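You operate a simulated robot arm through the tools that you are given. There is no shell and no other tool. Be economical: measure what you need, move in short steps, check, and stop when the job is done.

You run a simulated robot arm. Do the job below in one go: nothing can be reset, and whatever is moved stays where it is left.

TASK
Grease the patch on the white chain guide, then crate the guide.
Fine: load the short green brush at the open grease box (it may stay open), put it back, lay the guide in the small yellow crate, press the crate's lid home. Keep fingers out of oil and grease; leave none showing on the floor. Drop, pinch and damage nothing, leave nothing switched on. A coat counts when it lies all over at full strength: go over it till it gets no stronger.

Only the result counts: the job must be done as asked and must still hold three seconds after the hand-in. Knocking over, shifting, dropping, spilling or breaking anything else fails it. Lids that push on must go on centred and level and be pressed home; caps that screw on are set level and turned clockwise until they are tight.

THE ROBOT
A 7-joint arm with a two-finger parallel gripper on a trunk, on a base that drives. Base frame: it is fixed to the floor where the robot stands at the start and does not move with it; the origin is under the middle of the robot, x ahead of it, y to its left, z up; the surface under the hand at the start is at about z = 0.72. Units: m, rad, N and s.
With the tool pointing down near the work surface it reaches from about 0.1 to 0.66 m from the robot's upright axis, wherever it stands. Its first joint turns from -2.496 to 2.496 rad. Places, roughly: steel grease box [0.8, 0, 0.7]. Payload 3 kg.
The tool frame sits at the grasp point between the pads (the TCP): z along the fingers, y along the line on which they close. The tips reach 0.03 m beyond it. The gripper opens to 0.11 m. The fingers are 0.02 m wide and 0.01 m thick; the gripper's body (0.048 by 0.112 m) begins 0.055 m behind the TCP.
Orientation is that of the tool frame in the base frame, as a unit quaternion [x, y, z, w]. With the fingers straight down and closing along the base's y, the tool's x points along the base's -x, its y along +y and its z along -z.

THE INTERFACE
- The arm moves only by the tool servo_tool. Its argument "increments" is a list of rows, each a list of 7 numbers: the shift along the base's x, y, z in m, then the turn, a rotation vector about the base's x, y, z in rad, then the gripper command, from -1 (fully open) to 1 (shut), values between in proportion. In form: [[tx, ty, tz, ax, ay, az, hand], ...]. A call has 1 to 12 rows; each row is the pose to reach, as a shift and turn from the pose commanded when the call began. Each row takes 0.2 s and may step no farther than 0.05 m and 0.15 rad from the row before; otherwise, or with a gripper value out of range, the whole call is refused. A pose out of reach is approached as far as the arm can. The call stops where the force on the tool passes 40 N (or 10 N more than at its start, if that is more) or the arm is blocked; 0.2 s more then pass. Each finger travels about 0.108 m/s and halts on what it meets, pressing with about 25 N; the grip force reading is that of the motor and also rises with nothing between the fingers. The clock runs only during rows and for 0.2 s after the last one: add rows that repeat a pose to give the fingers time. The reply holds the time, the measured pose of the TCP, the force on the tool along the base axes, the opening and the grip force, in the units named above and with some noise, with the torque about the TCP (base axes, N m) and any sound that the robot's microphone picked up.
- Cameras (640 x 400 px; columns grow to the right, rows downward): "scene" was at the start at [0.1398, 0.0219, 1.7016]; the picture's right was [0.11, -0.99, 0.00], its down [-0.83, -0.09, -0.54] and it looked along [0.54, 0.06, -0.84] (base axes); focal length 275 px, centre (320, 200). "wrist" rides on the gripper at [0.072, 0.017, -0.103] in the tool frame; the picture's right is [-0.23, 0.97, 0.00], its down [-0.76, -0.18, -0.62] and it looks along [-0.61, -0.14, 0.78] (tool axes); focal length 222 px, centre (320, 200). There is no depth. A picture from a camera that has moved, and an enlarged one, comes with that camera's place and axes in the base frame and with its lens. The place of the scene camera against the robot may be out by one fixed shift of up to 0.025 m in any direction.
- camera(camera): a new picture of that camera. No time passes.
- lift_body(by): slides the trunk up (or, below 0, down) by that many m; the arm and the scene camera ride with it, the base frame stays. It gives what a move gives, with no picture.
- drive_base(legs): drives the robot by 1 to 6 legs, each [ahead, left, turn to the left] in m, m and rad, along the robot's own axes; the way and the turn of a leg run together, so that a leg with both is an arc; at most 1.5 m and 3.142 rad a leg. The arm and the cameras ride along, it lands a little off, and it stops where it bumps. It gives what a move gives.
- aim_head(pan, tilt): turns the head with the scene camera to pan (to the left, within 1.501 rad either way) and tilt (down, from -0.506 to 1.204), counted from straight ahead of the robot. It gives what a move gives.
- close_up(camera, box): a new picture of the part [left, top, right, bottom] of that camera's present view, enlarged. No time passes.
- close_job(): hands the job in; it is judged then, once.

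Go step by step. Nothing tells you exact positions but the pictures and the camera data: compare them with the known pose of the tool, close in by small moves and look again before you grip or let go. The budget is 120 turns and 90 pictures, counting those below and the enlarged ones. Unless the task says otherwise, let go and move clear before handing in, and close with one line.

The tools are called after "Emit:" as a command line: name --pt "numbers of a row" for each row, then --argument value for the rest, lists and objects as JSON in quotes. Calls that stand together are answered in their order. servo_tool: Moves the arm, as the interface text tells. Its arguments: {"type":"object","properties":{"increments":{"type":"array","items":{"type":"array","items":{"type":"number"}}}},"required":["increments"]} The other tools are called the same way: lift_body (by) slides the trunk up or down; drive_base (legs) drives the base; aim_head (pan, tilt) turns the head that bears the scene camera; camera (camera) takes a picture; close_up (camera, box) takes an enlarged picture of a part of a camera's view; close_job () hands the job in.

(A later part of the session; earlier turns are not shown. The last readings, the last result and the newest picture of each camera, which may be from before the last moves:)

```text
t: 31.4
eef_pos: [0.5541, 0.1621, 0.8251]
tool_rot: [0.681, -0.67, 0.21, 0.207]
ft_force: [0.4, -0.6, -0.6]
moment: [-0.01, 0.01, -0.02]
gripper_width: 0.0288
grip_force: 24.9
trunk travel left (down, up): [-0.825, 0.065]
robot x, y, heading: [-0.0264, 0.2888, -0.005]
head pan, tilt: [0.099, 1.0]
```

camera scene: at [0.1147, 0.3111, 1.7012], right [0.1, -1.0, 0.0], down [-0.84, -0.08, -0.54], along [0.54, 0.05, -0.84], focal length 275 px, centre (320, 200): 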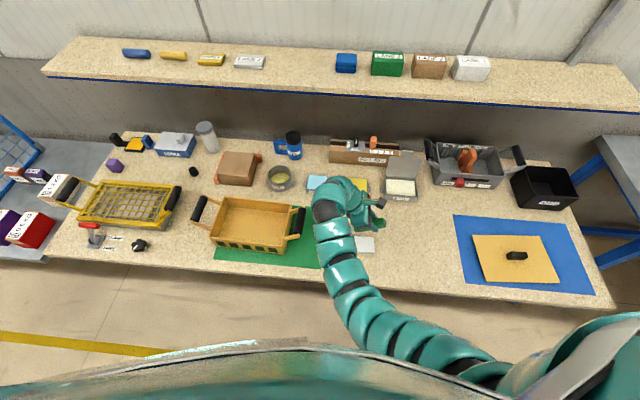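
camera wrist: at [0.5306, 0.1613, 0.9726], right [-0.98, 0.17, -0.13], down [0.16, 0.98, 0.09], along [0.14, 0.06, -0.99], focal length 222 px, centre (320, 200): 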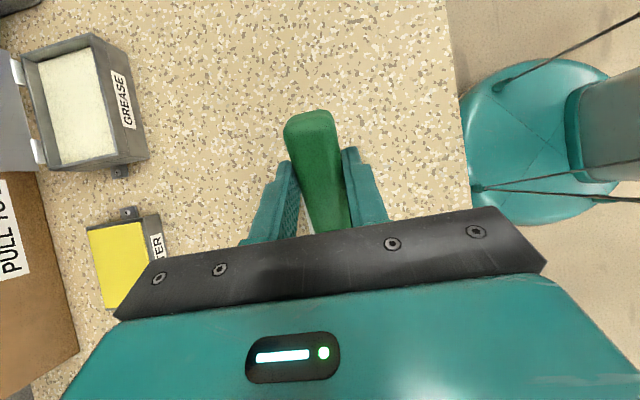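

Emit:
servo_tool --pt "0 0 -0.002 0 0 0 1" --pt "0 0 -0.004 0 0 0 1" --pt "0 0 -0.006 0 0 0 1"

Emit:
close_up --camera "scene" --box '[310, 200, 410, 262]'

```text
t: 32.1
eef_pos: [0.5535, 0.1618, 0.8202]
tool_rot: [0.68, -0.671, 0.212, 0.208]
ft_force: [-1.2, -1.5, 6.0]
moment: [0.43, 0.07, 0.07]
gripper_width: 0.0291
grip_force: 24.8
trunk travel left (down, up): [-0.825, 0.065]
robot x, y, heading: [-0.0254, 0.2874, -0.0]
head pan, tilt: [0.099, 1.0]
```

```text
6.40 times, centred on (360, 231) of scene
camera zoom: at [0.1131, 0.3091, 1.7015], right [0.1, -1.0, 0.0], down [-0.84, -0.08, -0.54], along [0.54, 0.05, -0.84], focal length 1760 px, centre (64, 2)
```

zoom: 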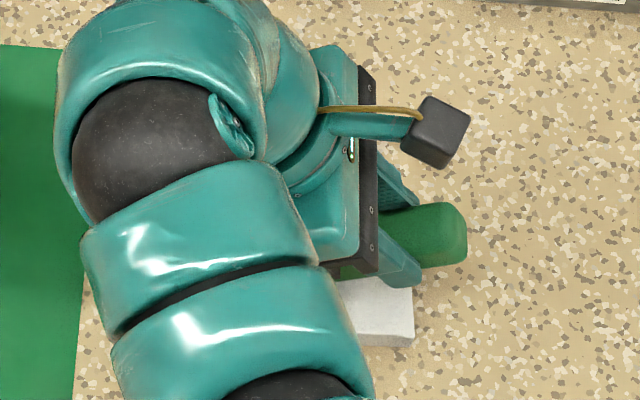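

Contact at 6 N. I'll draw the brush along the guide's middle toward its outer end, then lift and look at the coat.

Emit:
servo_tool --pt "0 -0.012 0 0 0 0 1" --pt "0 -0.024 0 0 0 0 1" --pt "0 -0.036 0 0 0 0 1" --pt "0 -0.048 0 0 0 0 1" --pt "0 -0.06 0 0 0 0 1" --pt "0 -0.072 0 0 0 0 1" --pt "0 -0.084 0 0 0 0 1" --pt "0 -0.084 0.03 0 0 0 1" --pt "0 -0.1 0.06 0 0 0 1" --pt "0 -0.14 0.08 0 0 0 1" --pt "0 -0.18 0.08 0 0 0 1"

Emit:
close_up --camera "scene" --box '[310, 200, 410, 262]'

```text
t: 34.5
eef_pos: [0.5541, -0.019, 0.898]
tool_rot: [0.681, -0.67, 0.21, 0.208]
ft_force: [-0.2, -0.4, 0.4]
moment: [0.01, 0.01, 0.02]
gripper_width: 0.0291
grip_force: 24.9
trunk travel left (down, up): [-0.825, 0.065]
robot x, y, heading: [-0.026, 0.2904, -0.005]
head pan, tilt: [0.099, 1.0]
```

```text
6.40 times, centred on (360, 231) of scene
camera zoom: at [0.114, 0.308, 1.7012], right [0.1, -1.0, 0.0], down [-0.84, -0.08, -0.54], along [0.54, 0.05, -0.84], focal length 1760 px, centre (64, 2)
```

zoom: 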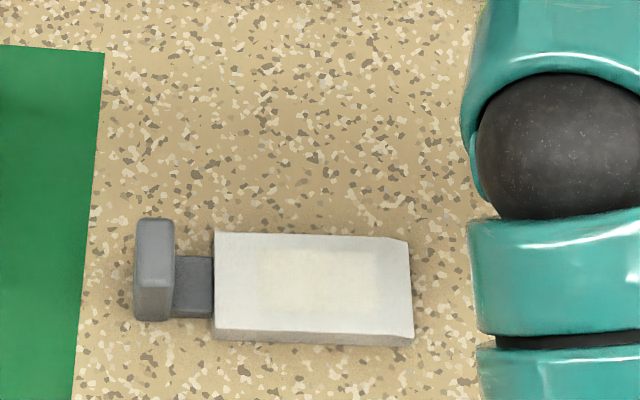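

A faint cream rectangle has appeared in the middle of the slab. I'll look closer at its extent.

Emit:
close_up --camera "scene" --box '[328, 232, 378, 263]'

Emit:
close_up --camera "scene" --box '[375, 190, 425, 250]'

```text
12.80 times, centred on (353, 248) of scene
camera zoom: at [0.114, 0.308, 1.7012], right [0.1, -1.0, 0.0], down [-0.84, -0.08, -0.54], along [0.54, 0.05, -0.84], focal length 3520 px, centre (-102, -408)
```

zoom: 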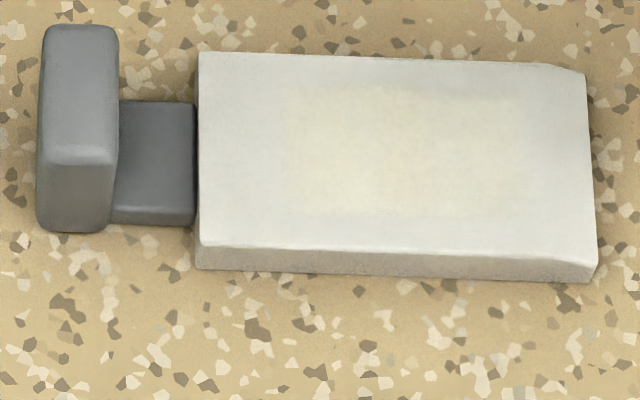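

```text
6.67 times, centred on (400, 220) of scene
camera zoom: at [0.114, 0.308, 1.7012], right [0.1, -1.0, 0.0], down [-0.84, -0.08, -0.54], along [0.54, 0.05, -0.84], focal length 1834 px, centre (-213, 67)
```

zoom: 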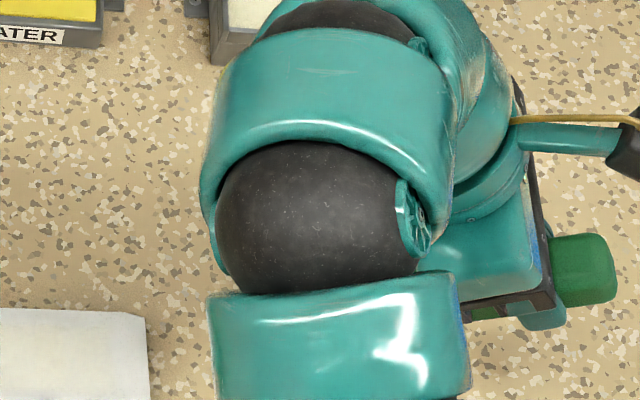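

The patch spans roughly y 0.152 to 0.226 and x 0.532 to 0.573. I'll make repeated passes over it on two lanes.

Emit:
servo_tool --pt "-0.004 0.045 -0.02 0 0 0 1" --pt "-0.008 0.09 -0.04 0 0 0 1" --pt "-0.01 0.135 -0.055 0 0 0 1" --pt "-0.01 0.18 -0.06 0 0 0 1" --pt "-0.01 0.18 -0.075 0 0 0 1" --pt "-0.01 0.18 -0.079 0 0 0 1" --pt "-0.01 0.155 -0.079 0 0 0 1" --pt "-0.01 0.13 -0.079 0 0 0 1" --pt "-0.01 0.105 -0.079 0 0 0 1" --pt "-0.01 0.092 -0.079 0 0 0 1" --pt "0.0 0.092 -0.079 0 0 0 1" --pt "0.009 0.092 -0.079 0 0 0 1"

Emit:
servo_tool --pt "0 0.015 0 0 0 0 1" --pt "0 0.03 0 0 0 0 1" --pt "0 0.045 0 0 0 0 1" --pt "0 0.06 0 0 0 0 1" --pt "0 0.075 0 0 0 0 1" --pt "0 0.088 0 0 0 0 1" --pt "0 0.07 0 0 0 0 1" --pt "0 0.05 0 0 0 0 1" --pt "0 0.03 0 0 0 0 1" --pt "0 0.01 0 0 0 0 1" --pt "0 0.0 0 0 0 0 1" --pt "-0.01 0.0 0 0 0 0 1"

Emit:
servo_tool --pt "0 0.018 0 0 0 0 1" --pt "0 0.036 0 0 0 0 1" --pt "0 0.054 0 0 0 0 1" --pt "0 0.072 0 0 0 0 1" --pt "0 0.088 0 0 0 0 1" --pt "0 0.066 0 0 0 0 1" --pt "0 0.044 0 0 0 0 1" --pt "0 0.022 0 0 0 0 1" --pt "0 0.0 0 0 0 0 1" --pt "0 0.0 0.03 0 0 0 1" --pt "0 -0.04 0.06 0 0 0 1" --pt "0 -0.09 0.07 0 0 0 1"

Emit:
close_up --camera "scene" --box '[328, 232, 378, 263]'

```text
t: 37.1
eef_pos: [0.5625, 0.0727, 0.8194]
tool_rot: [0.681, -0.67, 0.211, 0.207]
ft_force: [-0.3, 0.1, 0.7]
moment: [0.0, 0.0, 0.03]
gripper_width: 0.0288
grip_force: 24.7
trunk travel left (down, up): [-0.825, 0.065]
robot x, y, heading: [-0.0272, 0.2897, -0.003]
head pan, tilt: [0.099, 1.0]
```

```text
t: 39.8
eef_pos: [0.5518, 0.0731, 0.8201]
tool_rot: [0.681, -0.67, 0.211, 0.207]
ft_force: [-1.1, -0.2, -0.6]
moment: [0.02, -0.01, 0.02]
gripper_width: 0.029
grip_force: 24.9
trunk travel left (down, up): [-0.825, 0.065]
robot x, y, heading: [-0.0281, 0.2915, -0.005]
head pan, tilt: [0.099, 1.0]
```

```text
refused: row 12 steps farther than a row can; nothing moved
```

```text
12.80 times, centred on (353, 248) of scene
camera zoom: at [0.1134, 0.3091, 1.7013], right [0.1, -1.0, 0.0], down [-0.84, -0.08, -0.54], along [0.54, 0.05, -0.84], focal length 3520 px, centre (-102, -408)
```

zoom: 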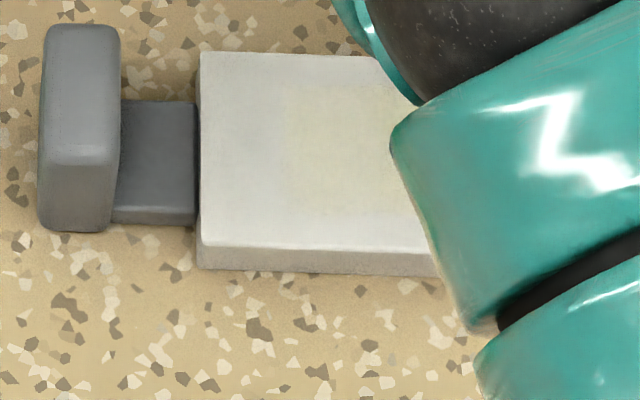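

One row was too long. I'll redo that pass with shorter steps and lift clear to compare.

Emit:
servo_tool --pt "0 0.018 0 0 0 0 1" --pt "0 0.036 0 0 0 0 1" --pt "0 0.054 0 0 0 0 1" --pt "0 0.072 0 0 0 0 1" --pt "0 0.088 0 0 0 0 1" --pt "0 0.066 0 0 0 0 1" --pt "0 0.044 0 0 0 0 1" --pt "0 0.022 0 0 0 0 1" --pt "0 0.0 0 0 0 0 1" --pt "0 -0.01 0.03 0 0 0 1" --pt "0 -0.045 0.06 0 0 0 1" --pt "0 -0.09 0.07 0 0 0 1"

Emit:
close_up --camera "scene" --box '[328, 232, 378, 263]'

```text
t: 42.4
eef_pos: [0.5516, -0.0138, 0.8905]
tool_rot: [0.681, -0.67, 0.211, 0.207]
ft_force: [0.7, 0.8, -1.0]
moment: [-0.01, 0.0, 0.01]
gripper_width: 0.0289
grip_force: 25.5
trunk travel left (down, up): [-0.825, 0.065]
robot x, y, heading: [-0.0222, 0.2891, -0.004]
head pan, tilt: [0.099, 1.0]
```

```text
12.80 times, centred on (353, 248) of scene
camera zoom: at [0.1139, 0.3089, 1.7012], right [0.1, -1.0, 0.0], down [-0.84, -0.08, -0.54], along [0.54, 0.05, -0.84], focal length 3520 px, centre (-102, -408)
```

zoom: 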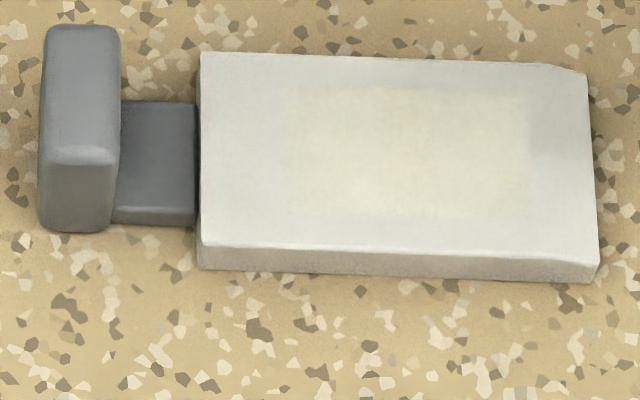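

The coat is growing but is weaker at the far and inner edges. I'll make more passes with wider lanes, starting at the far lane.

Emit:
servo_tool --pt "0.005 0.045 -0.02 0 0 0 1" --pt "0.01 0.09 -0.04 0 0 0 1" --pt "0.016 0.135 -0.052 0 0 0 1" --pt "0.016 0.182 -0.055 0 0 0 1" --pt "0.016 0.182 -0.068 0 0 0 1" --pt "0.016 0.182 -0.072 0 0 0 1" --pt "0.016 0.165 -0.072 0 0 0 1" --pt "0.016 0.148 -0.072 0 0 0 1" --pt "0.016 0.131 -0.072 0 0 0 1" --pt "0.016 0.114 -0.072 0 0 0 1" --pt "0.016 0.1 -0.072 0 0 0 1" --pt "0.016 0.09 -0.072 0 0 0 1"

Emit:
servo_tool --pt "0 0.018 0 0 0 0 1" --pt "0 0.036 0 0 0 0 1" --pt "0 0.054 0 0 0 0 1" --pt "0 0.072 0 0 0 0 1" --pt "0 0.092 0 0 0 0 1" --pt "-0.008 0.092 0 0 0 0 1" --pt "-0.008 0.074 0 0 0 0 1" --pt "-0.008 0.056 0 0 0 0 1" --pt "-0.008 0.038 0 0 0 0 1" --pt "-0.008 0.02 0 0 0 0 1" --pt "-0.008 0.0 0 0 0 0 1" --pt "-0.02 0.0 0 0 0 0 1"

Emit:
servo_tool --pt "0 0.018 0 0 0 0 1" --pt "0 0.036 0 0 0 0 1" --pt "0 0.054 0 0 0 0 1" --pt "0 0.072 0 0 0 0 1" --pt "0 0.092 0 0 0 0 1" --pt "-0.01 0.092 0 0 0 0 1" --pt "-0.01 0.074 0 0 0 0 1" --pt "-0.01 0.056 0 0 0 0 1" --pt "-0.01 0.038 0 0 0 0 1" --pt "-0.01 0.02 0 0 0 0 1" --pt "-0.01 0.0 0 0 0 0 1" --pt "-0.01 -0.03 0.03 0 0 0 1"

Emit:
servo_tool --pt "0 -0.03 0.03 0 0 0 1" --pt "0.005 -0.06 0.04 0 0 0 1"

Emit:
close_up --camera "scene" --box '[328, 232, 378, 263]'

```text
t: 45.0
eef_pos: [0.5686, 0.0734, 0.8184]
tool_rot: [0.681, -0.671, 0.21, 0.207]
ft_force: [0.1, 3.0, 6.6]
moment: [0.61, 0.03, -0.03]
gripper_width: 0.0291
grip_force: 25.4
trunk travel left (down, up): [-0.825, 0.065]
robot x, y, heading: [-0.0264, 0.288, -0.001]
head pan, tilt: [0.099, 1.0]
```

```text
t: 47.5
eef_pos: [0.5483, 0.0752, 0.8171]
tool_rot: [0.681, -0.67, 0.21, 0.207]
ft_force: [-0.6, 0.2, 2.4]
moment: [0.22, 0.09, 0.05]
gripper_width: 0.0287
grip_force: 25.5
trunk travel left (down, up): [-0.825, 0.065]
robot x, y, heading: [-0.0307, 0.2882, 0.0]
head pan, tilt: [0.099, 1.0]
```

```text
t: 50.1
eef_pos: [0.5375, 0.0416, 0.8476]
tool_rot: [0.681, -0.67, 0.211, 0.207]
ft_force: [0.4, -0.5, -0.6]
moment: [0.01, -0.02, 0.03]
gripper_width: 0.029
grip_force: 24.5
trunk travel left (down, up): [-0.825, 0.065]
robot x, y, heading: [-0.0241, 0.2857, 0.004]
head pan, tilt: [0.099, 1.0]
```

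```text
t: 50.8
eef_pos: [0.5442, -0.0142, 0.8877]
tool_rot: [0.681, -0.67, 0.21, 0.207]
ft_force: [0.2, -0.1, -1.2]
moment: [0.03, 0.02, 0.04]
gripper_width: 0.0289
grip_force: 25.3
trunk travel left (down, up): [-0.825, 0.065]
robot x, y, heading: [-0.0226, 0.291, -0.005]
head pan, tilt: [0.099, 1.0]
```

```text
12.80 times, centred on (353, 248) of scene
camera zoom: at [0.1146, 0.3098, 1.7011], right [0.1, -1.0, 0.0], down [-0.84, -0.08, -0.54], along [0.54, 0.05, -0.84], focal length 3520 px, centre (-102, -408)
```

zoom: 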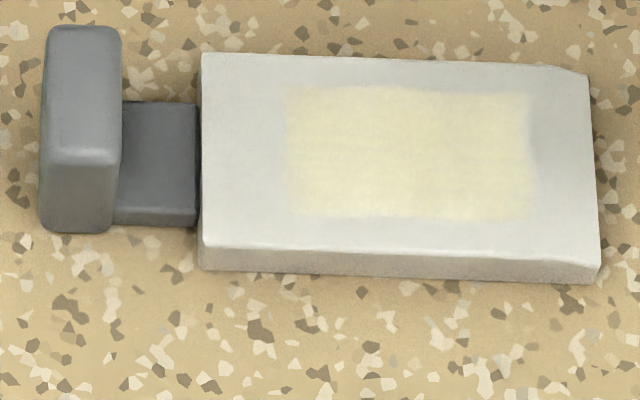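

Now a clear, nearly even coat. I'll do another round of the same lanes and see whether it gets any stronger.

Emit:
servo_tool --pt "0.007 0.045 -0.02 0 0 0 1" --pt "0.014 0.09 -0.04 0 0 0 1" --pt "0.022 0.135 -0.05 0 0 0 1" --pt "0.022 0.184 -0.052 0 0 0 1" --pt "0.022 0.184 -0.065 0 0 0 1" --pt "0.022 0.184 -0.07 0 0 0 1" --pt "0.022 0.165 -0.07 0 0 0 1" --pt "0.022 0.148 -0.07 0 0 0 1" --pt "0.022 0.131 -0.07 0 0 0 1" --pt "0.022 0.114 -0.07 0 0 0 1" --pt "0.022 0.1 -0.07 0 0 0 1" --pt "0.022 0.09 -0.07 0 0 0 1"

Emit:
servo_tool --pt "0 0.018 0 0 0 0 1" --pt "0 0.036 0 0 0 0 1" --pt "0 0.054 0 0 0 0 1" --pt "0 0.072 0 0 0 0 1" --pt "0 0.094 0 0 0 0 1" --pt "-0.01 0.094 0 0 0 0 1" --pt "-0.01 0.074 0 0 0 0 1" --pt "-0.01 0.056 0 0 0 0 1" --pt "-0.01 0.038 0 0 0 0 1" --pt "-0.01 0.02 0 0 0 0 1" --pt "-0.01 0.0 0 0 0 0 1" --pt "-0.02 0.0 0 0 0 0 1"

Emit:
servo_tool --pt "0 0.018 0 0 0 0 1" --pt "0 0.036 0 0 0 0 1" --pt "0 0.054 0 0 0 0 1" --pt "0 0.072 0 0 0 0 1" --pt "0 0.094 0 0 0 0 1" --pt "-0.01 0.094 0 0 0 0 1" --pt "-0.01 0.074 0 0 0 0 1" --pt "-0.01 0.056 0 0 0 0 1" --pt "-0.01 0.038 0 0 0 0 1" --pt "-0.01 0.02 0 0 0 0 1" --pt "-0.01 0.0 0 0 0 0 1" --pt "-0.01 -0.03 0.03 0 0 0 1"

Emit:
servo_tool --pt "0 -0.03 0.03 0 0 0 1" --pt "0.005 -0.06 0.04 0 0 0 1"

Emit:
close_up --camera "scene" --box '[328, 232, 378, 263]'

```text
t: 53.4
eef_pos: [0.5646, 0.0743, 0.817]
tool_rot: [0.681, -0.67, 0.21, 0.207]
ft_force: [0.4, 1.1, 1.9]
moment: [0.08, -0.06, -0.03]
gripper_width: 0.0288
grip_force: 25.4
trunk travel left (down, up): [-0.825, 0.065]
robot x, y, heading: [-0.0267, 0.2944, -0.007]
head pan, tilt: [0.099, 1.0]
```

```text
t: 56.0
eef_pos: [0.5454, 0.0746, 0.8185]
tool_rot: [0.68, -0.671, 0.211, 0.207]
ft_force: [-0.1, 0.1, -1.2]
moment: [0.0, -0.01, 0.01]
gripper_width: 0.029
grip_force: 25.2
trunk travel left (down, up): [-0.825, 0.065]
robot x, y, heading: [-0.0272, 0.2922, 0.0]
head pan, tilt: [0.099, 1.0]
```

```text
t: 58.5
eef_pos: [0.5356, 0.0417, 0.846]
tool_rot: [0.681, -0.67, 0.209, 0.207]
ft_force: [-0.3, -0.4, -0.2]
moment: [0.01, 0.0, 0.02]
gripper_width: 0.0291
grip_force: 24.9
trunk travel left (down, up): [-0.825, 0.065]
robot x, y, heading: [-0.0211, 0.2888, 0.002]
head pan, tilt: [0.099, 1.0]
```

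```text
t: 59.1
eef_pos: [0.5416, -0.017, 0.8894]
tool_rot: [0.681, -0.67, 0.21, 0.207]
ft_force: [0.0, 0.2, -1.7]
moment: [-0.01, 0.02, -0.05]
gripper_width: 0.0289
grip_force: 24.8
trunk travel left (down, up): [-0.825, 0.065]
robot x, y, heading: [-0.0233, 0.2874, -0.003]
head pan, tilt: [0.099, 1.0]
```

```text
12.80 times, centred on (353, 248) of scene
camera zoom: at [0.1144, 0.3096, 1.7012], right [0.1, -1.0, 0.0], down [-0.84, -0.08, -0.54], along [0.54, 0.05, -0.84], focal length 3520 px, centre (-102, -408)
```

zoom: 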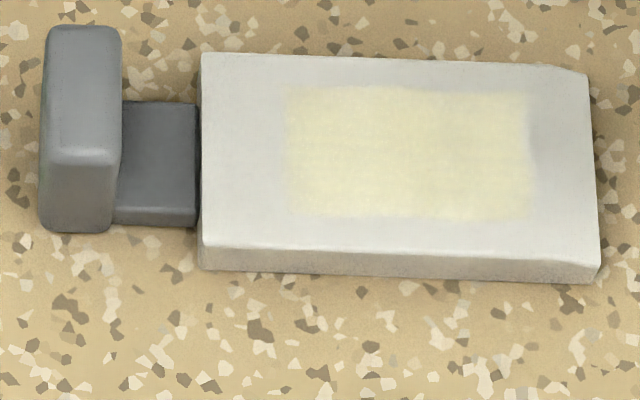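

Little or no change, so the coat seems full. I'll check whether the brush is still loaded, so that isn't just a dry brush. I'll shift the base right for the view and the put-back.

Emit:
drive_base --legs '[[-0.03, -0.2, 0]]'

Emit:
camera --camera "scene"

```text
t: 60.8
eef_pos: [0.5105, -0.2163, 0.8883]
tool_rot: [0.681, -0.671, 0.21, 0.207]
ft_force: [-0.2, 0.2, -0.8]
moment: [0.03, -0.01, -0.02]
gripper_width: 0.029
grip_force: 24.8
trunk travel left (down, up): [-0.825, 0.065]
robot x, y, heading: [-0.0567, 0.0872, -0.002]
head pan, tilt: [0.099, 1.0]
```

```text
42 pictures are left
camera scene: at [0.0829, 0.1094, 1.7013], right [0.1, -1.0, 0.0], down [-0.84, -0.08, -0.54], along [0.54, 0.05, -0.84], focal length 275 px, centre (320, 200)
```

scene: 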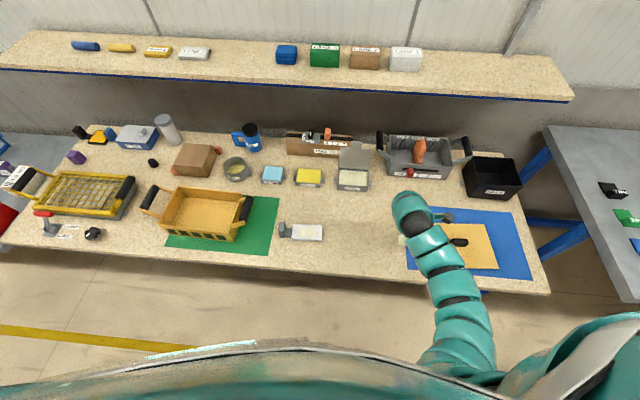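

Emit:
close_up --camera "scene" --box '[375, 210, 435, 255]'

Emit:
close_up --camera "scene" --box '[275, 217, 330, 249]'

```text
8.89 times, centred on (405, 232) of scene
camera zoom: at [0.0829, 0.1094, 1.7013], right [0.1, -1.0, 0.0], down [-0.84, -0.08, -0.54], along [0.54, 0.05, -0.84], focal length 2445 px, centre (-436, -89)
```

zoom: 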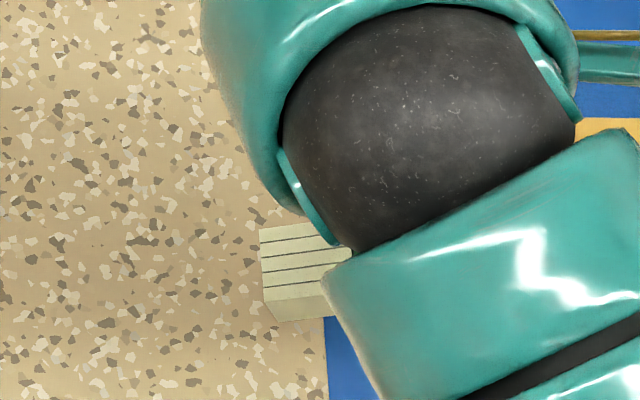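

```text
11.64 times, centred on (302, 233) of scene
camera zoom: at [0.0829, 0.1094, 1.7013], right [0.1, -1.0, 0.0], down [-0.84, -0.08, -0.54], along [0.54, 0.05, -0.84], focal length 3200 px, centre (524, -184)
```

zoom: 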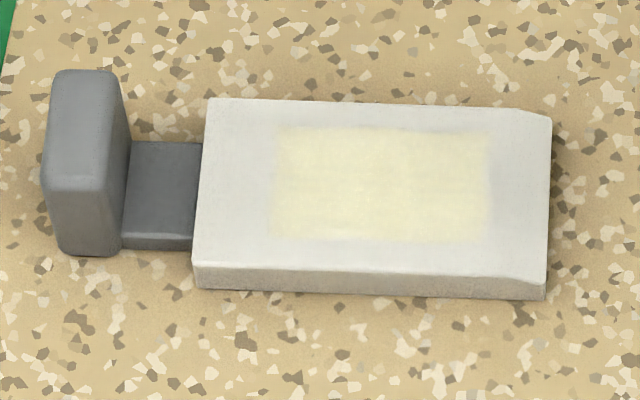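

Emit:
close_up --camera "scene" --box '[294, 224, 322, 241]'

```text
16.00 times, centred on (308, 232) of scene
camera zoom: at [0.0829, 0.1094, 1.7013], right [0.1, -1.0, 0.0], down [-0.84, -0.08, -0.54], along [0.54, 0.05, -0.84], focal length 4401 px, centre (512, -320)
```

zoom: 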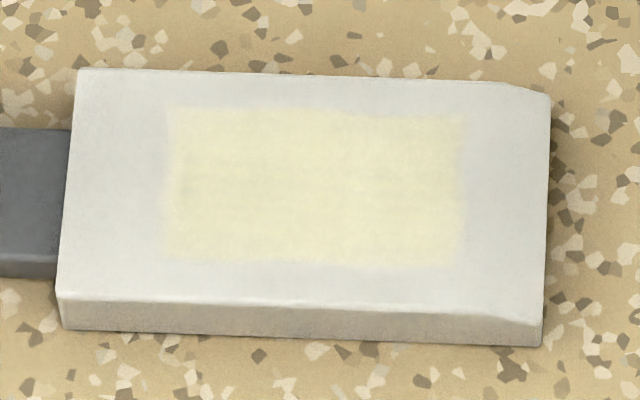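

The coat is even, with slightly softer inner and outer edges. I have budget for one more round that overlaps those edges more fully.

Emit:
drive_base --legs '[[0.03, 0.2, 0]]'

```text
t: 62.3
eef_pos: [0.5418, -0.0197, 0.8903]
tool_rot: [0.681, -0.67, 0.211, 0.208]
ft_force: [-0.8, -0.5, -0.1]
moment: [-0.01, 0.02, 0.01]
gripper_width: 0.0294
grip_force: 25.3
trunk travel left (down, up): [-0.825, 0.065]
robot x, y, heading: [-0.0263, 0.2853, 0.003]
head pan, tilt: [0.099, 1.0]
```

Emit:
servo_tool --pt "0.007 0.045 -0.02 0 0 0 1" --pt "0.014 0.09 -0.04 0 0 0 1" --pt "0.026 0.135 -0.05 0 0 0 1" --pt "0.026 0.18 -0.055 0 0 0 1" --pt "0.026 0.191 -0.068 0 0 0 1" --pt "0.026 0.191 -0.072 0 0 0 1" --pt "0.026 0.175 -0.072 0 0 0 1" --pt "0.026 0.155 -0.072 0 0 0 1" --pt "0.026 0.135 -0.072 0 0 0 1" --pt "0.026 0.115 -0.072 0 0 0 1" --pt "0.026 0.1 -0.072 0 0 0 1" --pt "0.026 0.088 -0.072 0 0 0 1"

Emit:
servo_tool --pt "-0.01 0.02 0 0 0 0 1" --pt "-0.01 0.04 0 0 0 0 1" --pt "-0.01 0.06 0 0 0 0 1" --pt "-0.01 0.08 0 0 0 0 1" --pt "-0.01 0.102 0 0 0 0 1" --pt "-0.018 0.102 0 0 0 0 1" --pt "-0.018 0.08 0 0 0 0 1" --pt "-0.018 0.06 0 0 0 0 1" --pt "-0.018 0.04 0 0 0 0 1" --pt "-0.018 0.02 0 0 0 0 1" --pt "-0.018 0.0 0 0 0 0 1" --pt "-0.028 0.0 0 0 0 0 1"

Emit:
servo_tool --pt "0 0.02 0 0 0 0 1" --pt "0 0.04 0 0 0 0 1" --pt "0 0.06 0 0 0 0 1" --pt "0 0.08 0 0 0 0 1" --pt "0 0.1 0 0 0 0 1" --pt "0.01 0.1 0 0 0 0 1" --pt "0.02 0.1 0 0 0 0 1" --pt "0.01 0.09 0 0 0 0 1" --pt "0.0 0.09 0 0 0 0 1" --pt "0.0 0.06 0 0 0 0 1" --pt "0.0 0.03 0 0 0 0 1" --pt "0 0.0 0 0 0 0 1"

Emit:
servo_tool --pt "0 -0.03 0.03 0 0 0 1" --pt "0 -0.06 0.06 0 0 0 1" --pt "0.0 -0.09 0.07 0 0 0 1"

Emit:
drive_base --legs '[[-0.03, -0.2, 0]]'

Emit:
close_up --camera "scene" --box '[294, 224, 322, 241]'

```text
t: 64.9
eef_pos: [0.5666, 0.0667, 0.8159]
tool_rot: [0.681, -0.67, 0.211, 0.207]
ft_force: [-0.6, -1.7, 2.9]
moment: [0.2, 0.09, 0.06]
gripper_width: 0.0292
grip_force: 24.7
trunk travel left (down, up): [-0.825, 0.065]
robot x, y, heading: [-0.0267, 0.2869, 0.001]
head pan, tilt: [0.099, 1.0]
```

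```text
t: 67.5
eef_pos: [0.5379, 0.0674, 0.8182]
tool_rot: [0.681, -0.67, 0.211, 0.208]
ft_force: [0.0, 0.1, -1.4]
moment: [-0.04, 0.0, 0.04]
gripper_width: 0.029
grip_force: 25.0
trunk travel left (down, up): [-0.825, 0.065]
robot x, y, heading: [-0.0258, 0.2886, 0.0]
head pan, tilt: [0.099, 1.0]
```

```text
t: 70.1
eef_pos: [0.539, 0.0677, 0.8166]
tool_rot: [0.681, -0.67, 0.21, 0.207]
ft_force: [-0.9, -0.4, -0.5]
moment: [0.01, 0.03, -0.05]
gripper_width: 0.029
grip_force: 25.1
trunk travel left (down, up): [-0.825, 0.065]
robot x, y, heading: [-0.0272, 0.2848, -0.004]
head pan, tilt: [0.099, 1.0]
```

```text
t: 70.9
eef_pos: [0.5381, -0.0212, 0.8863]
tool_rot: [0.68, -0.671, 0.21, 0.207]
ft_force: [-0.9, 0.0, 0.3]
moment: [-0.01, -0.04, 0.0]
gripper_width: 0.0292
grip_force: 24.9
trunk travel left (down, up): [-0.825, 0.065]
robot x, y, heading: [-0.0255, 0.2866, -0.004]
head pan, tilt: [0.099, 1.0]
```

```text
t: 72.5
eef_pos: [0.5074, -0.2228, 0.8862]
tool_rot: [0.681, -0.67, 0.211, 0.207]
ft_force: [-0.4, -0.3, -0.3]
moment: [0.01, -0.01, -0.04]
gripper_width: 0.0289
grip_force: 24.8
trunk travel left (down, up): [-0.825, 0.065]
robot x, y, heading: [-0.0545, 0.0826, -0.0]
head pan, tilt: [0.099, 1.0]
```

```text
16.00 times, centred on (308, 232) of scene
camera zoom: at [0.0837, 0.1029, 1.7013], right [0.1, -1.0, 0.0], down [-0.84, -0.08, -0.54], along [0.54, 0.05, -0.84], focal length 4401 px, centre (512, -320)
```

zoom: 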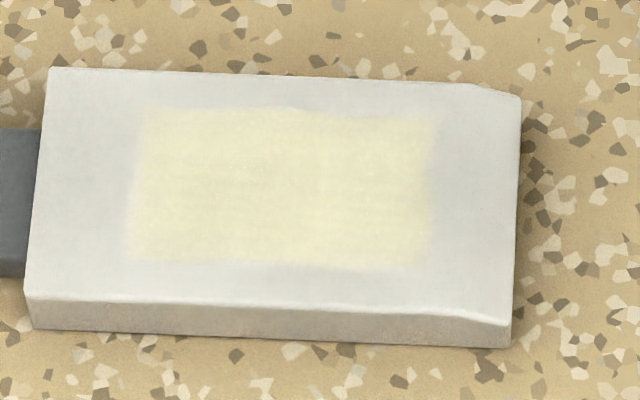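

No further change, so the coat is at full strength. Now I'll level the brush and return it to its original place at TCP (0.535, -0.139, 0.757).

Emit:
servo_tool --pt "0.014 0.042 0 0 0 -0.065 1" --pt "0.028 0.084 0 0 0 -0.13 1"

Emit:
servo_tool --pt "0 0 0 0.149 -0.017 0 1" --pt "0 0 0 0.298 -0.034 0 1" --pt "0 0 -0.02 0.447 -0.051 0 1" --pt "0 0 -0.05 0.596 -0.068 0 1" --pt "0 0 -0.08 0.596 -0.068 0 1"

Emit:
close_up --camera "scene" --box '[330, 190, 490, 290]'

```text
t: 73.1
eef_pos: [0.5403, -0.1389, 0.8881]
tool_rot: [-0.635, 0.713, -0.196, -0.222]
ft_force: [0.8, 0.2, 0.1]
moment: [-0.01, -0.02, 0.02]
gripper_width: 0.0288
grip_force: 24.5
trunk travel left (down, up): [-0.825, 0.065]
robot x, y, heading: [-0.0551, 0.0846, 0.004]
head pan, tilt: [0.099, 1.0]
```

```text
t: 74.3
eef_pos: [0.5363, -0.1379, 0.8064]
tool_rot: [-0.667, 0.745, 0.0, 0.002]
ft_force: [-0.3, -0.4, 0.2]
moment: [0.0, 0.02, -0.04]
gripper_width: 0.0289
grip_force: 25.4
trunk travel left (down, up): [-0.825, 0.065]
robot x, y, heading: [-0.0566, 0.0814, -0.002]
head pan, tilt: [0.099, 1.0]
```

```text
4.00 times, centred on (410, 240) of scene
camera zoom: at [0.0843, 0.1049, 1.7012], right [0.1, -1.0, 0.0], down [-0.84, -0.08, -0.54], along [0.54, 0.05, -0.84], focal length 1100 px, centre (-40, 40)
```

zoom: 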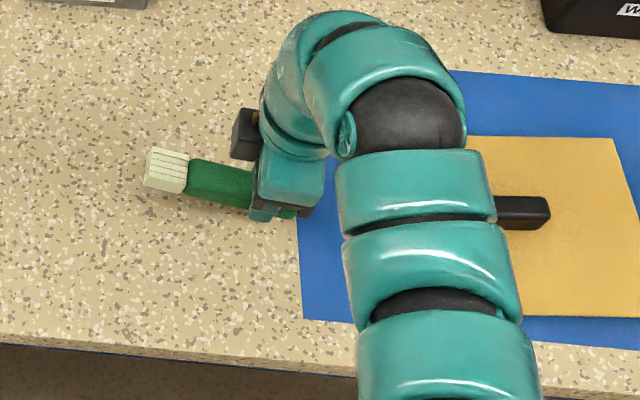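

Level and aligned. I'll lower it to the original height.

Emit:
servo_tool --pt "-0.001 -0.001 -0.02 0 0 0 1" --pt "-0.001 -0.001 -0.038 0 0 0 1" --pt "-0.001 -0.001 -0.045 0 0 0 1" --pt "-0.001 -0.001 -0.048 0 0 0 1" --pt "-0.001 -0.001 -0.048 0 0 0 1"

Emit:
close_up --camera "scene" --box '[340, 210, 440, 272]'

```text
t: 75.5
eef_pos: [0.5353, -0.1383, 0.7591]
tool_rot: [-0.667, 0.745, -0.001, 0.001]
ft_force: [0.8, 2.8, 15.1]
moment: [-0.42, 0.07, 0.03]
gripper_width: 0.0291
grip_force: 25.4
trunk travel left (down, up): [-0.825, 0.065]
robot x, y, heading: [-0.0556, 0.0819, 0.001]
head pan, tilt: [0.099, 1.0]
```

```text
6.40 times, centred on (390, 241) of scene
camera zoom: at [0.0824, 0.1055, 1.7014], right [0.1, -1.0, 0.0], down [-0.84, -0.08, -0.54], along [0.54, 0.05, -0.84], focal length 1760 px, centre (-128, -62)
```

zoom: 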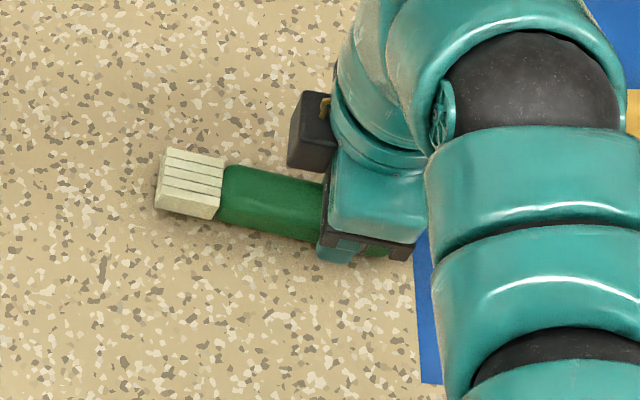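

The butt end touches first, so the brush pitched a hair in the grip. I'll tip it slightly nose-down to lay it flat, then open and rise.

Emit:
servo_tool --pt "0 0 0.002 -0.02 0.002 0 1" --pt "0 0 0.001 -0.03 0.003 0 1"

```text
t: 76.1
eef_pos: [0.5349, -0.1396, 0.7576]
tool_rot: [-0.666, 0.746, -0.01, -0.011]
ft_force: [-0.2, -0.5, -0.1]
moment: [0.02, -0.04, -0.01]
gripper_width: 0.0289
grip_force: 24.8
trunk travel left (down, up): [-0.825, 0.065]
robot x, y, heading: [-0.0539, 0.0859, 0.005]
head pan, tilt: [0.099, 1.0]
```

Emit:
servo_tool --pt "0 0 0 0 0 0 0.3" --pt "0 0 0 0 0 0 -0.2" --pt "0 0 0 0 0 0 -0.4" --pt "0 0 0 0 0 0 -0.4" --pt "0 0 0.03 0 0 0 -0.4" --pt "0 0 0.06 0 0 0 -0.4" --pt "0.02 0 0.09 0 0 0 -0.4" --pt "0.04 0 0.12 0 0 0 -0.4"

Emit:
close_up --camera "wrist" --box '[200, 20, 520, 220]'

Emit:
close_up --camera "scene" --box '[340, 210, 440, 272]'

```text
t: 77.9
eef_pos: [0.5788, -0.1401, 0.8782]
tool_rot: [-0.666, 0.746, -0.01, -0.011]
ft_force: [-0.1, 0.4, 0.1]
moment: [0.02, 0.0, 0.03]
gripper_width: 0.077
grip_force: 0.0
trunk travel left (down, up): [-0.825, 0.065]
robot x, y, heading: [-0.0571, 0.0847, 0.002]
head pan, tilt: [0.099, 1.0]
```

```text
2.00 times, centred on (360, 120) of wrist
camera zoom: at [0.552, -0.2063, 0.9832], right [-0.94, 0.34, -0.01], down [0.27, 0.76, 0.6], along [0.21, 0.56, -0.8], focal length 444 px, centre (240, 360)
```

zoom: 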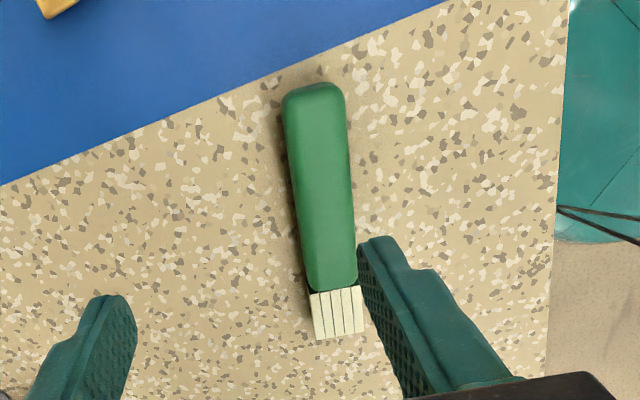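

```text
6.40 times, centred on (390, 241) of scene
camera zoom: at [0.0841, 0.1047, 1.7012], right [0.1, -1.0, 0.0], down [-0.84, -0.08, -0.54], along [0.54, 0.05, -0.84], focal length 1760 px, centre (-128, -62)
```

zoom: 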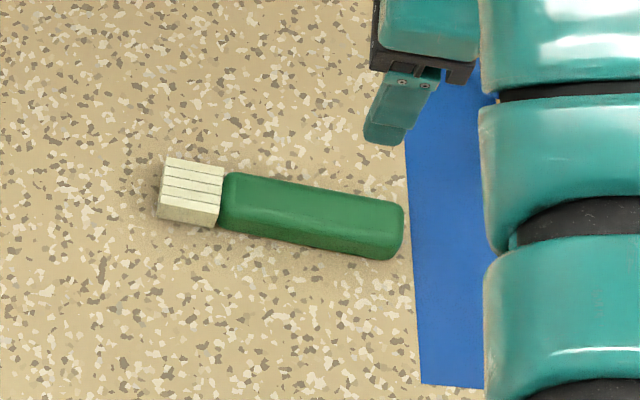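

The brush is back as it lay. Next is the guide: I'll turn the tool back so the fingers close along y (across the grey fin) and shift left.

Emit:
servo_tool --pt "0 0 0.02 0.03 -0.003 0 -0.4"

Emit:
servo_tool --pt "0 0 0 0 0 -0.145 -0.4" --pt "0 0 0 0 0 -0.29 -0.4" --pt "0 0.01 0 0 0 -0.435 -0.4" --pt "0 0.03 0 0 0 -0.58 -0.4" --pt "0 0.05 0 0 0 -0.725 -0.4" --pt "0 0.07 0 0 0 -0.87 -0.4" --pt "0 0.09 0 0 0 -1.015 -0.4" --pt "0 0.12 0 0 0 -1.16 -0.4" --pt "0 0.15 0 0 0 -1.305 -0.4" --pt "0 0.17 0 0 0 -1.45 -0.6"

Emit:
drive_base --legs '[[0.0, 0.22, 0]]'

Emit:
camera --camera "wrist"

```text
t: 78.3
eef_pos: [0.5767, -0.1403, 0.8978]
tool_rot: [-0.666, 0.746, 0.0, 0.0]
ft_force: [-1.0, -0.4, 0.2]
moment: [-0.03, 0.0, 0.01]
gripper_width: 0.0771
grip_force: 0.2
trunk travel left (down, up): [-0.825, 0.065]
robot x, y, heading: [-0.0605, 0.0823, 0.001]
head pan, tilt: [0.099, 1.0]
```

```text
t: 80.5
eef_pos: [0.5752, 0.0317, 0.9002]
tool_rot: [-0.003, 1.0, 0.0, 0.0]
ft_force: [0.4, 1.0, 0.1]
moment: [-0.03, 0.0, 0.04]
gripper_width: 0.088
grip_force: 0.0
trunk travel left (down, up): [-0.825, 0.065]
robot x, y, heading: [-0.054, 0.0841, -0.003]
head pan, tilt: [0.099, 1.0]
```

```text
t: 82.2
eef_pos: [0.5762, 0.2546, 0.8999]
tool_rot: [-0.005, 1.0, -0.001, 0.0]
ft_force: [0.3, -0.2, 0.3]
moment: [-0.01, -0.02, 0.01]
gripper_width: 0.0881
grip_force: 0.1
trunk travel left (down, up): [-0.825, 0.065]
robot x, y, heading: [-0.0559, 0.3033, 0.001]
head pan, tilt: [0.099, 1.0]
```

```text
33 pictures are left
camera wrist: at [0.5022, 0.2726, 1.0022], right [0.22, 0.98, 0.0], down [0.76, -0.17, 0.62], along [0.61, -0.14, -0.78], focal length 222 px, centre (320, 200)
```

wrist: 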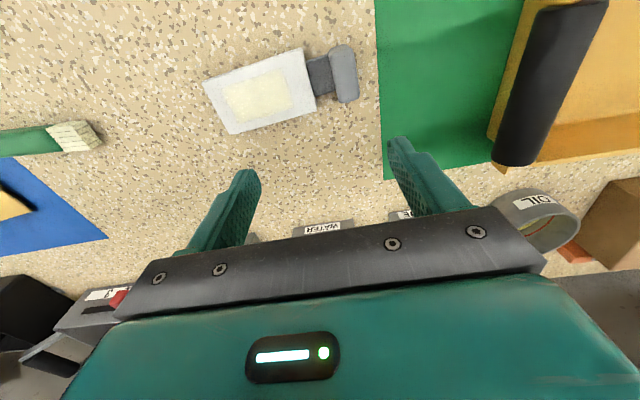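

The guide is yawed about 0.06 rad and its fin stands near (0.546, 0.284), about 38 mm tall. I'll hover above the fin with a modest opening.

Emit:
servo_tool --pt "-0.015 0.015 -0.03 0 0 0.03 -0.1" --pt "-0.03 0.029 -0.06 0 0 0.06 -0.1" --pt "-0.03 0.029 -0.095 0 0 0.06 -0.1" --pt "-0.03 0.029 -0.095 0 0 0.06 -0.1"

Emit:
camera --camera "wrist"

Emit:
camera --camera "scene"

```text
t: 83.2
eef_pos: [0.5476, 0.2831, 0.8046]
tool_rot: [-0.034, 0.999, 0.0, 0.001]
ft_force: [-0.3, 0.0, 0.4]
moment: [0.03, 0.01, 0.02]
gripper_width: 0.0605
grip_force: 0.1
trunk travel left (down, up): [-0.825, 0.065]
robot x, y, heading: [-0.0546, 0.3077, 0.001]
head pan, tilt: [0.099, 1.0]
```

```text
32 pictures are left
camera wrist: at [0.4725, 0.2958, 0.9075], right [0.16, 0.99, 0.0], down [0.77, -0.12, 0.62], along [0.62, -0.1, -0.78], focal length 222 px, centre (320, 200)
```

wrist: 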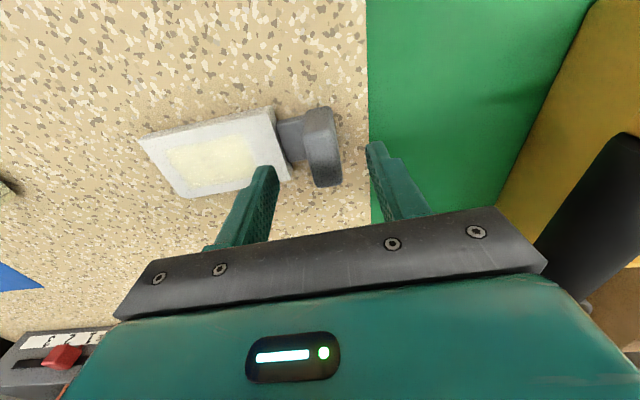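

```text
31 pictures are left
camera scene: at [0.0832, 0.3271, 1.7013], right [0.1, -0.99, 0.0], down [-0.84, -0.09, -0.54], along [0.54, 0.05, -0.84], focal length 275 px, centre (320, 200)
```

scene: 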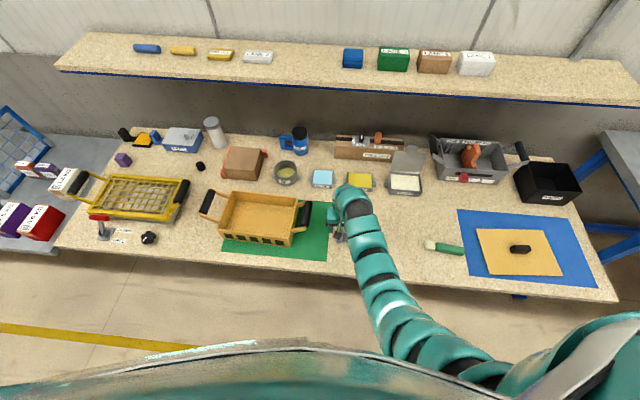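

Emit:
close_up --camera "wrist" --box '[230, 80, 430, 230]'

```text
2.67 times, centred on (330, 155) of wrist
camera zoom: at [0.4725, 0.2958, 0.9075], right [0.16, 0.99, 0.0], down [0.77, -0.12, 0.62], along [0.62, -0.1, -0.78], focal length 592 px, centre (293, 320)
```

zoom: 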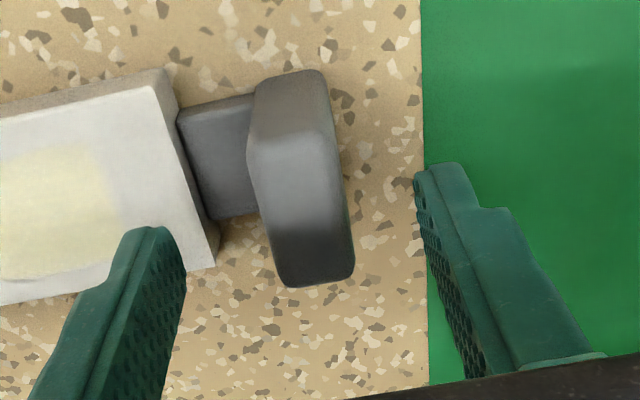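

The fin's top centre is at (0.552, 0.286) and it is 20 mm thick. I'll descend so the tips stay above the tang, then close.

Emit:
servo_tool --pt "0.004 0.003 -0.018 0 0 -0.015 -0.1" --pt "0.004 0.003 -0.036 0 0 -0.015 -0.1" --pt "0.004 0.003 -0.036 0 0 -0.015 0.3" --pt "0.004 0.003 -0.036 0 0 -0.015 0.5" --pt "0.004 0.003 -0.036 0 0 -0.015 1" --pt "0.004 0.003 -0.036 0 0 -0.015 1" --pt "0.004 0.003 -0.036 0 0 -0.015 1"

Emit:
close_up --camera "wrist" --box '[200, 60, 440, 240]'

```text
t: 84.8
eef_pos: [0.549, 0.2862, 0.7684]
tool_rot: [-0.027, 1.0, 0.0, 0.0]
ft_force: [0.5, -0.1, 0.4]
moment: [0.09, -0.01, 0.01]
gripper_width: 0.0219
grip_force: 25.3
trunk travel left (down, up): [-0.825, 0.065]
robot x, y, heading: [-0.0518, 0.3009, 0.001]
head pan, tilt: [0.099, 1.0]
```

```text
2.22 times, centred on (320, 150) of wrist
camera zoom: at [0.4749, 0.2998, 0.871], right [0.17, 0.98, 0.0], down [0.77, -0.14, 0.62], along [0.61, -0.11, -0.78], focal length 494 px, centre (320, 311)
```

zoom: 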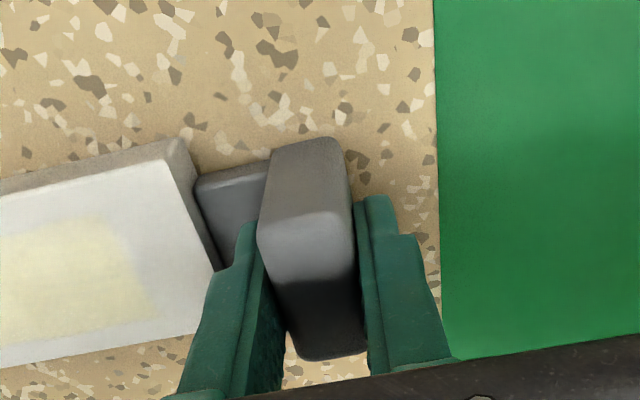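

The fin is held (22 mm). I'll lift gently and check that the guide stays level.

Emit:
servo_tool --pt "0 0 0.01 0 0 0 1" --pt "0 0 0.03 0 0 0 1" --pt "0 0 0.06 0 0 0 1" --pt "0 0 0.1 0 0 0 1" --pt "0 0 0.13 0 0 0 1"

Emit:
camera --camera "wrist"

Emit:
close_up --camera "scene" --box '[180, 160, 370, 280]'

```text
t: 86.0
eef_pos: [0.5488, 0.2879, 0.8988]
tool_rot: [-0.028, 1.0, -0.001, 0.0]
ft_force: [-0.5, -0.5, -0.9]
moment: [0.11, -0.02, 0.02]
gripper_width: 0.0218
grip_force: 25.2
trunk travel left (down, up): [-0.825, 0.065]
robot x, y, heading: [-0.0518, 0.3071, 0.004]
head pan, tilt: [0.099, 1.0]
```

```text
28 pictures are left
camera wrist: at [0.4756, 0.3015, 1.0015], right [0.17, 0.98, 0.0], down [0.77, -0.13, 0.62], along [0.61, -0.11, -0.78], focal length 222 px, centre (320, 200)
```

wrist: 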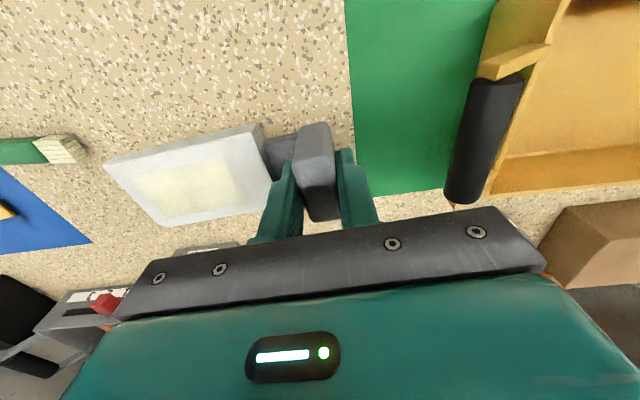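

```text
3.33 times, centred on (275, 220) of scene
camera zoom: at [0.0831, 0.3289, 1.7013], right [0.1, -0.99, 0.0], down [-0.84, -0.09, -0.54], along [0.54, 0.05, -0.84], focal length 917 px, centre (470, 133)
```

zoom: 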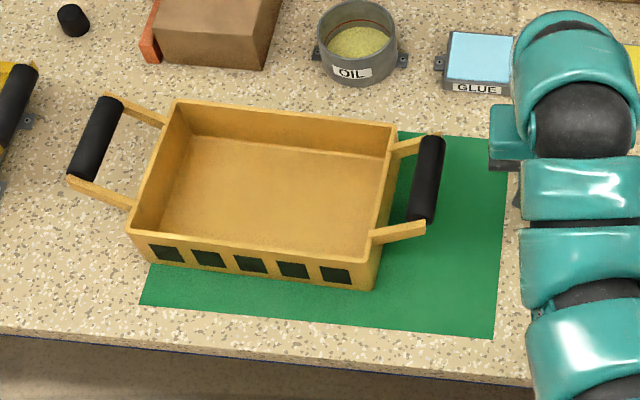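

The guide is level in the grip. The crate's rim spans about x 0.50 to 0.68 and y 0.457 to 0.732 at z 0.785, and its handles rise to about 0.85. I'll raise the guide and drive left so the hand comes over the crate.

Emit:
servo_tool --pt "0 0 0.03 0 0 -0.03 1" --pt "0 0 0.05 0 0 -0.065 1"

Emit:
drive_base --legs '[[0.04, 0.37, 0]]'

Emit:
camera --camera "wrist"

Emit:
camera --camera "scene"

```text
t: 86.6
eef_pos: [0.5494, 0.2874, 0.9471]
tool_rot: [0.003, 1.0, 0.0, 0.0]
ft_force: [-0.4, -0.2, -1.4]
moment: [0.1, 0.0, 0.0]
gripper_width: 0.0219
grip_force: 25.4
trunk travel left (down, up): [-0.825, 0.065]
robot x, y, heading: [-0.055, 0.3031, 0.003]
head pan, tilt: [0.099, 1.0]
```

```text
t: 89.0
eef_pos: [0.5885, 0.6549, 0.948]
tool_rot: [0.007, 1.0, -0.001, 0.0]
ft_force: [0.6, 0.0, -2.3]
moment: [0.08, -0.01, -0.02]
gripper_width: 0.0216
grip_force: 25.4
trunk travel left (down, up): [-0.825, 0.065]
robot x, y, heading: [-0.0189, 0.6744, -0.002]
head pan, tilt: [0.099, 1.0]
```

```text
26 pictures are left
camera wrist: at [0.5162, 0.6739, 1.0507], right [0.24, 0.97, 0.0], down [0.76, -0.19, 0.62], along [0.6, -0.15, -0.78], focal length 222 px, centre (320, 200)
```

wrist: 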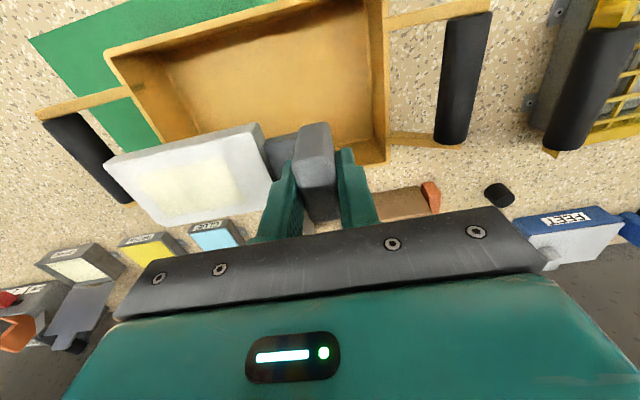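

```text
25 pictures are left
camera scene: at [0.1228, 0.6968, 1.7012], right [0.1, -1.0, 0.0], down [-0.84, -0.08, -0.54], along [0.54, 0.05, -0.84], focal length 275 px, centre (320, 200)
```

scene: 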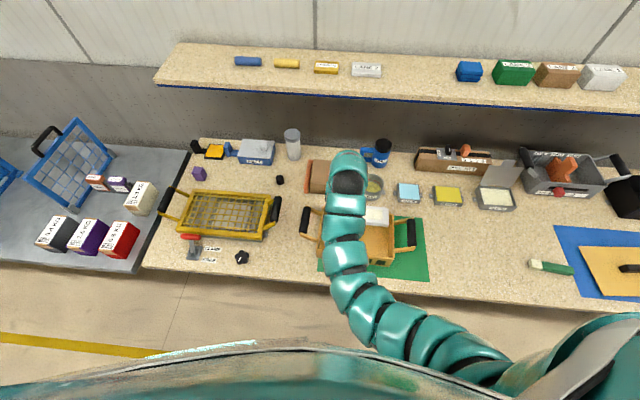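

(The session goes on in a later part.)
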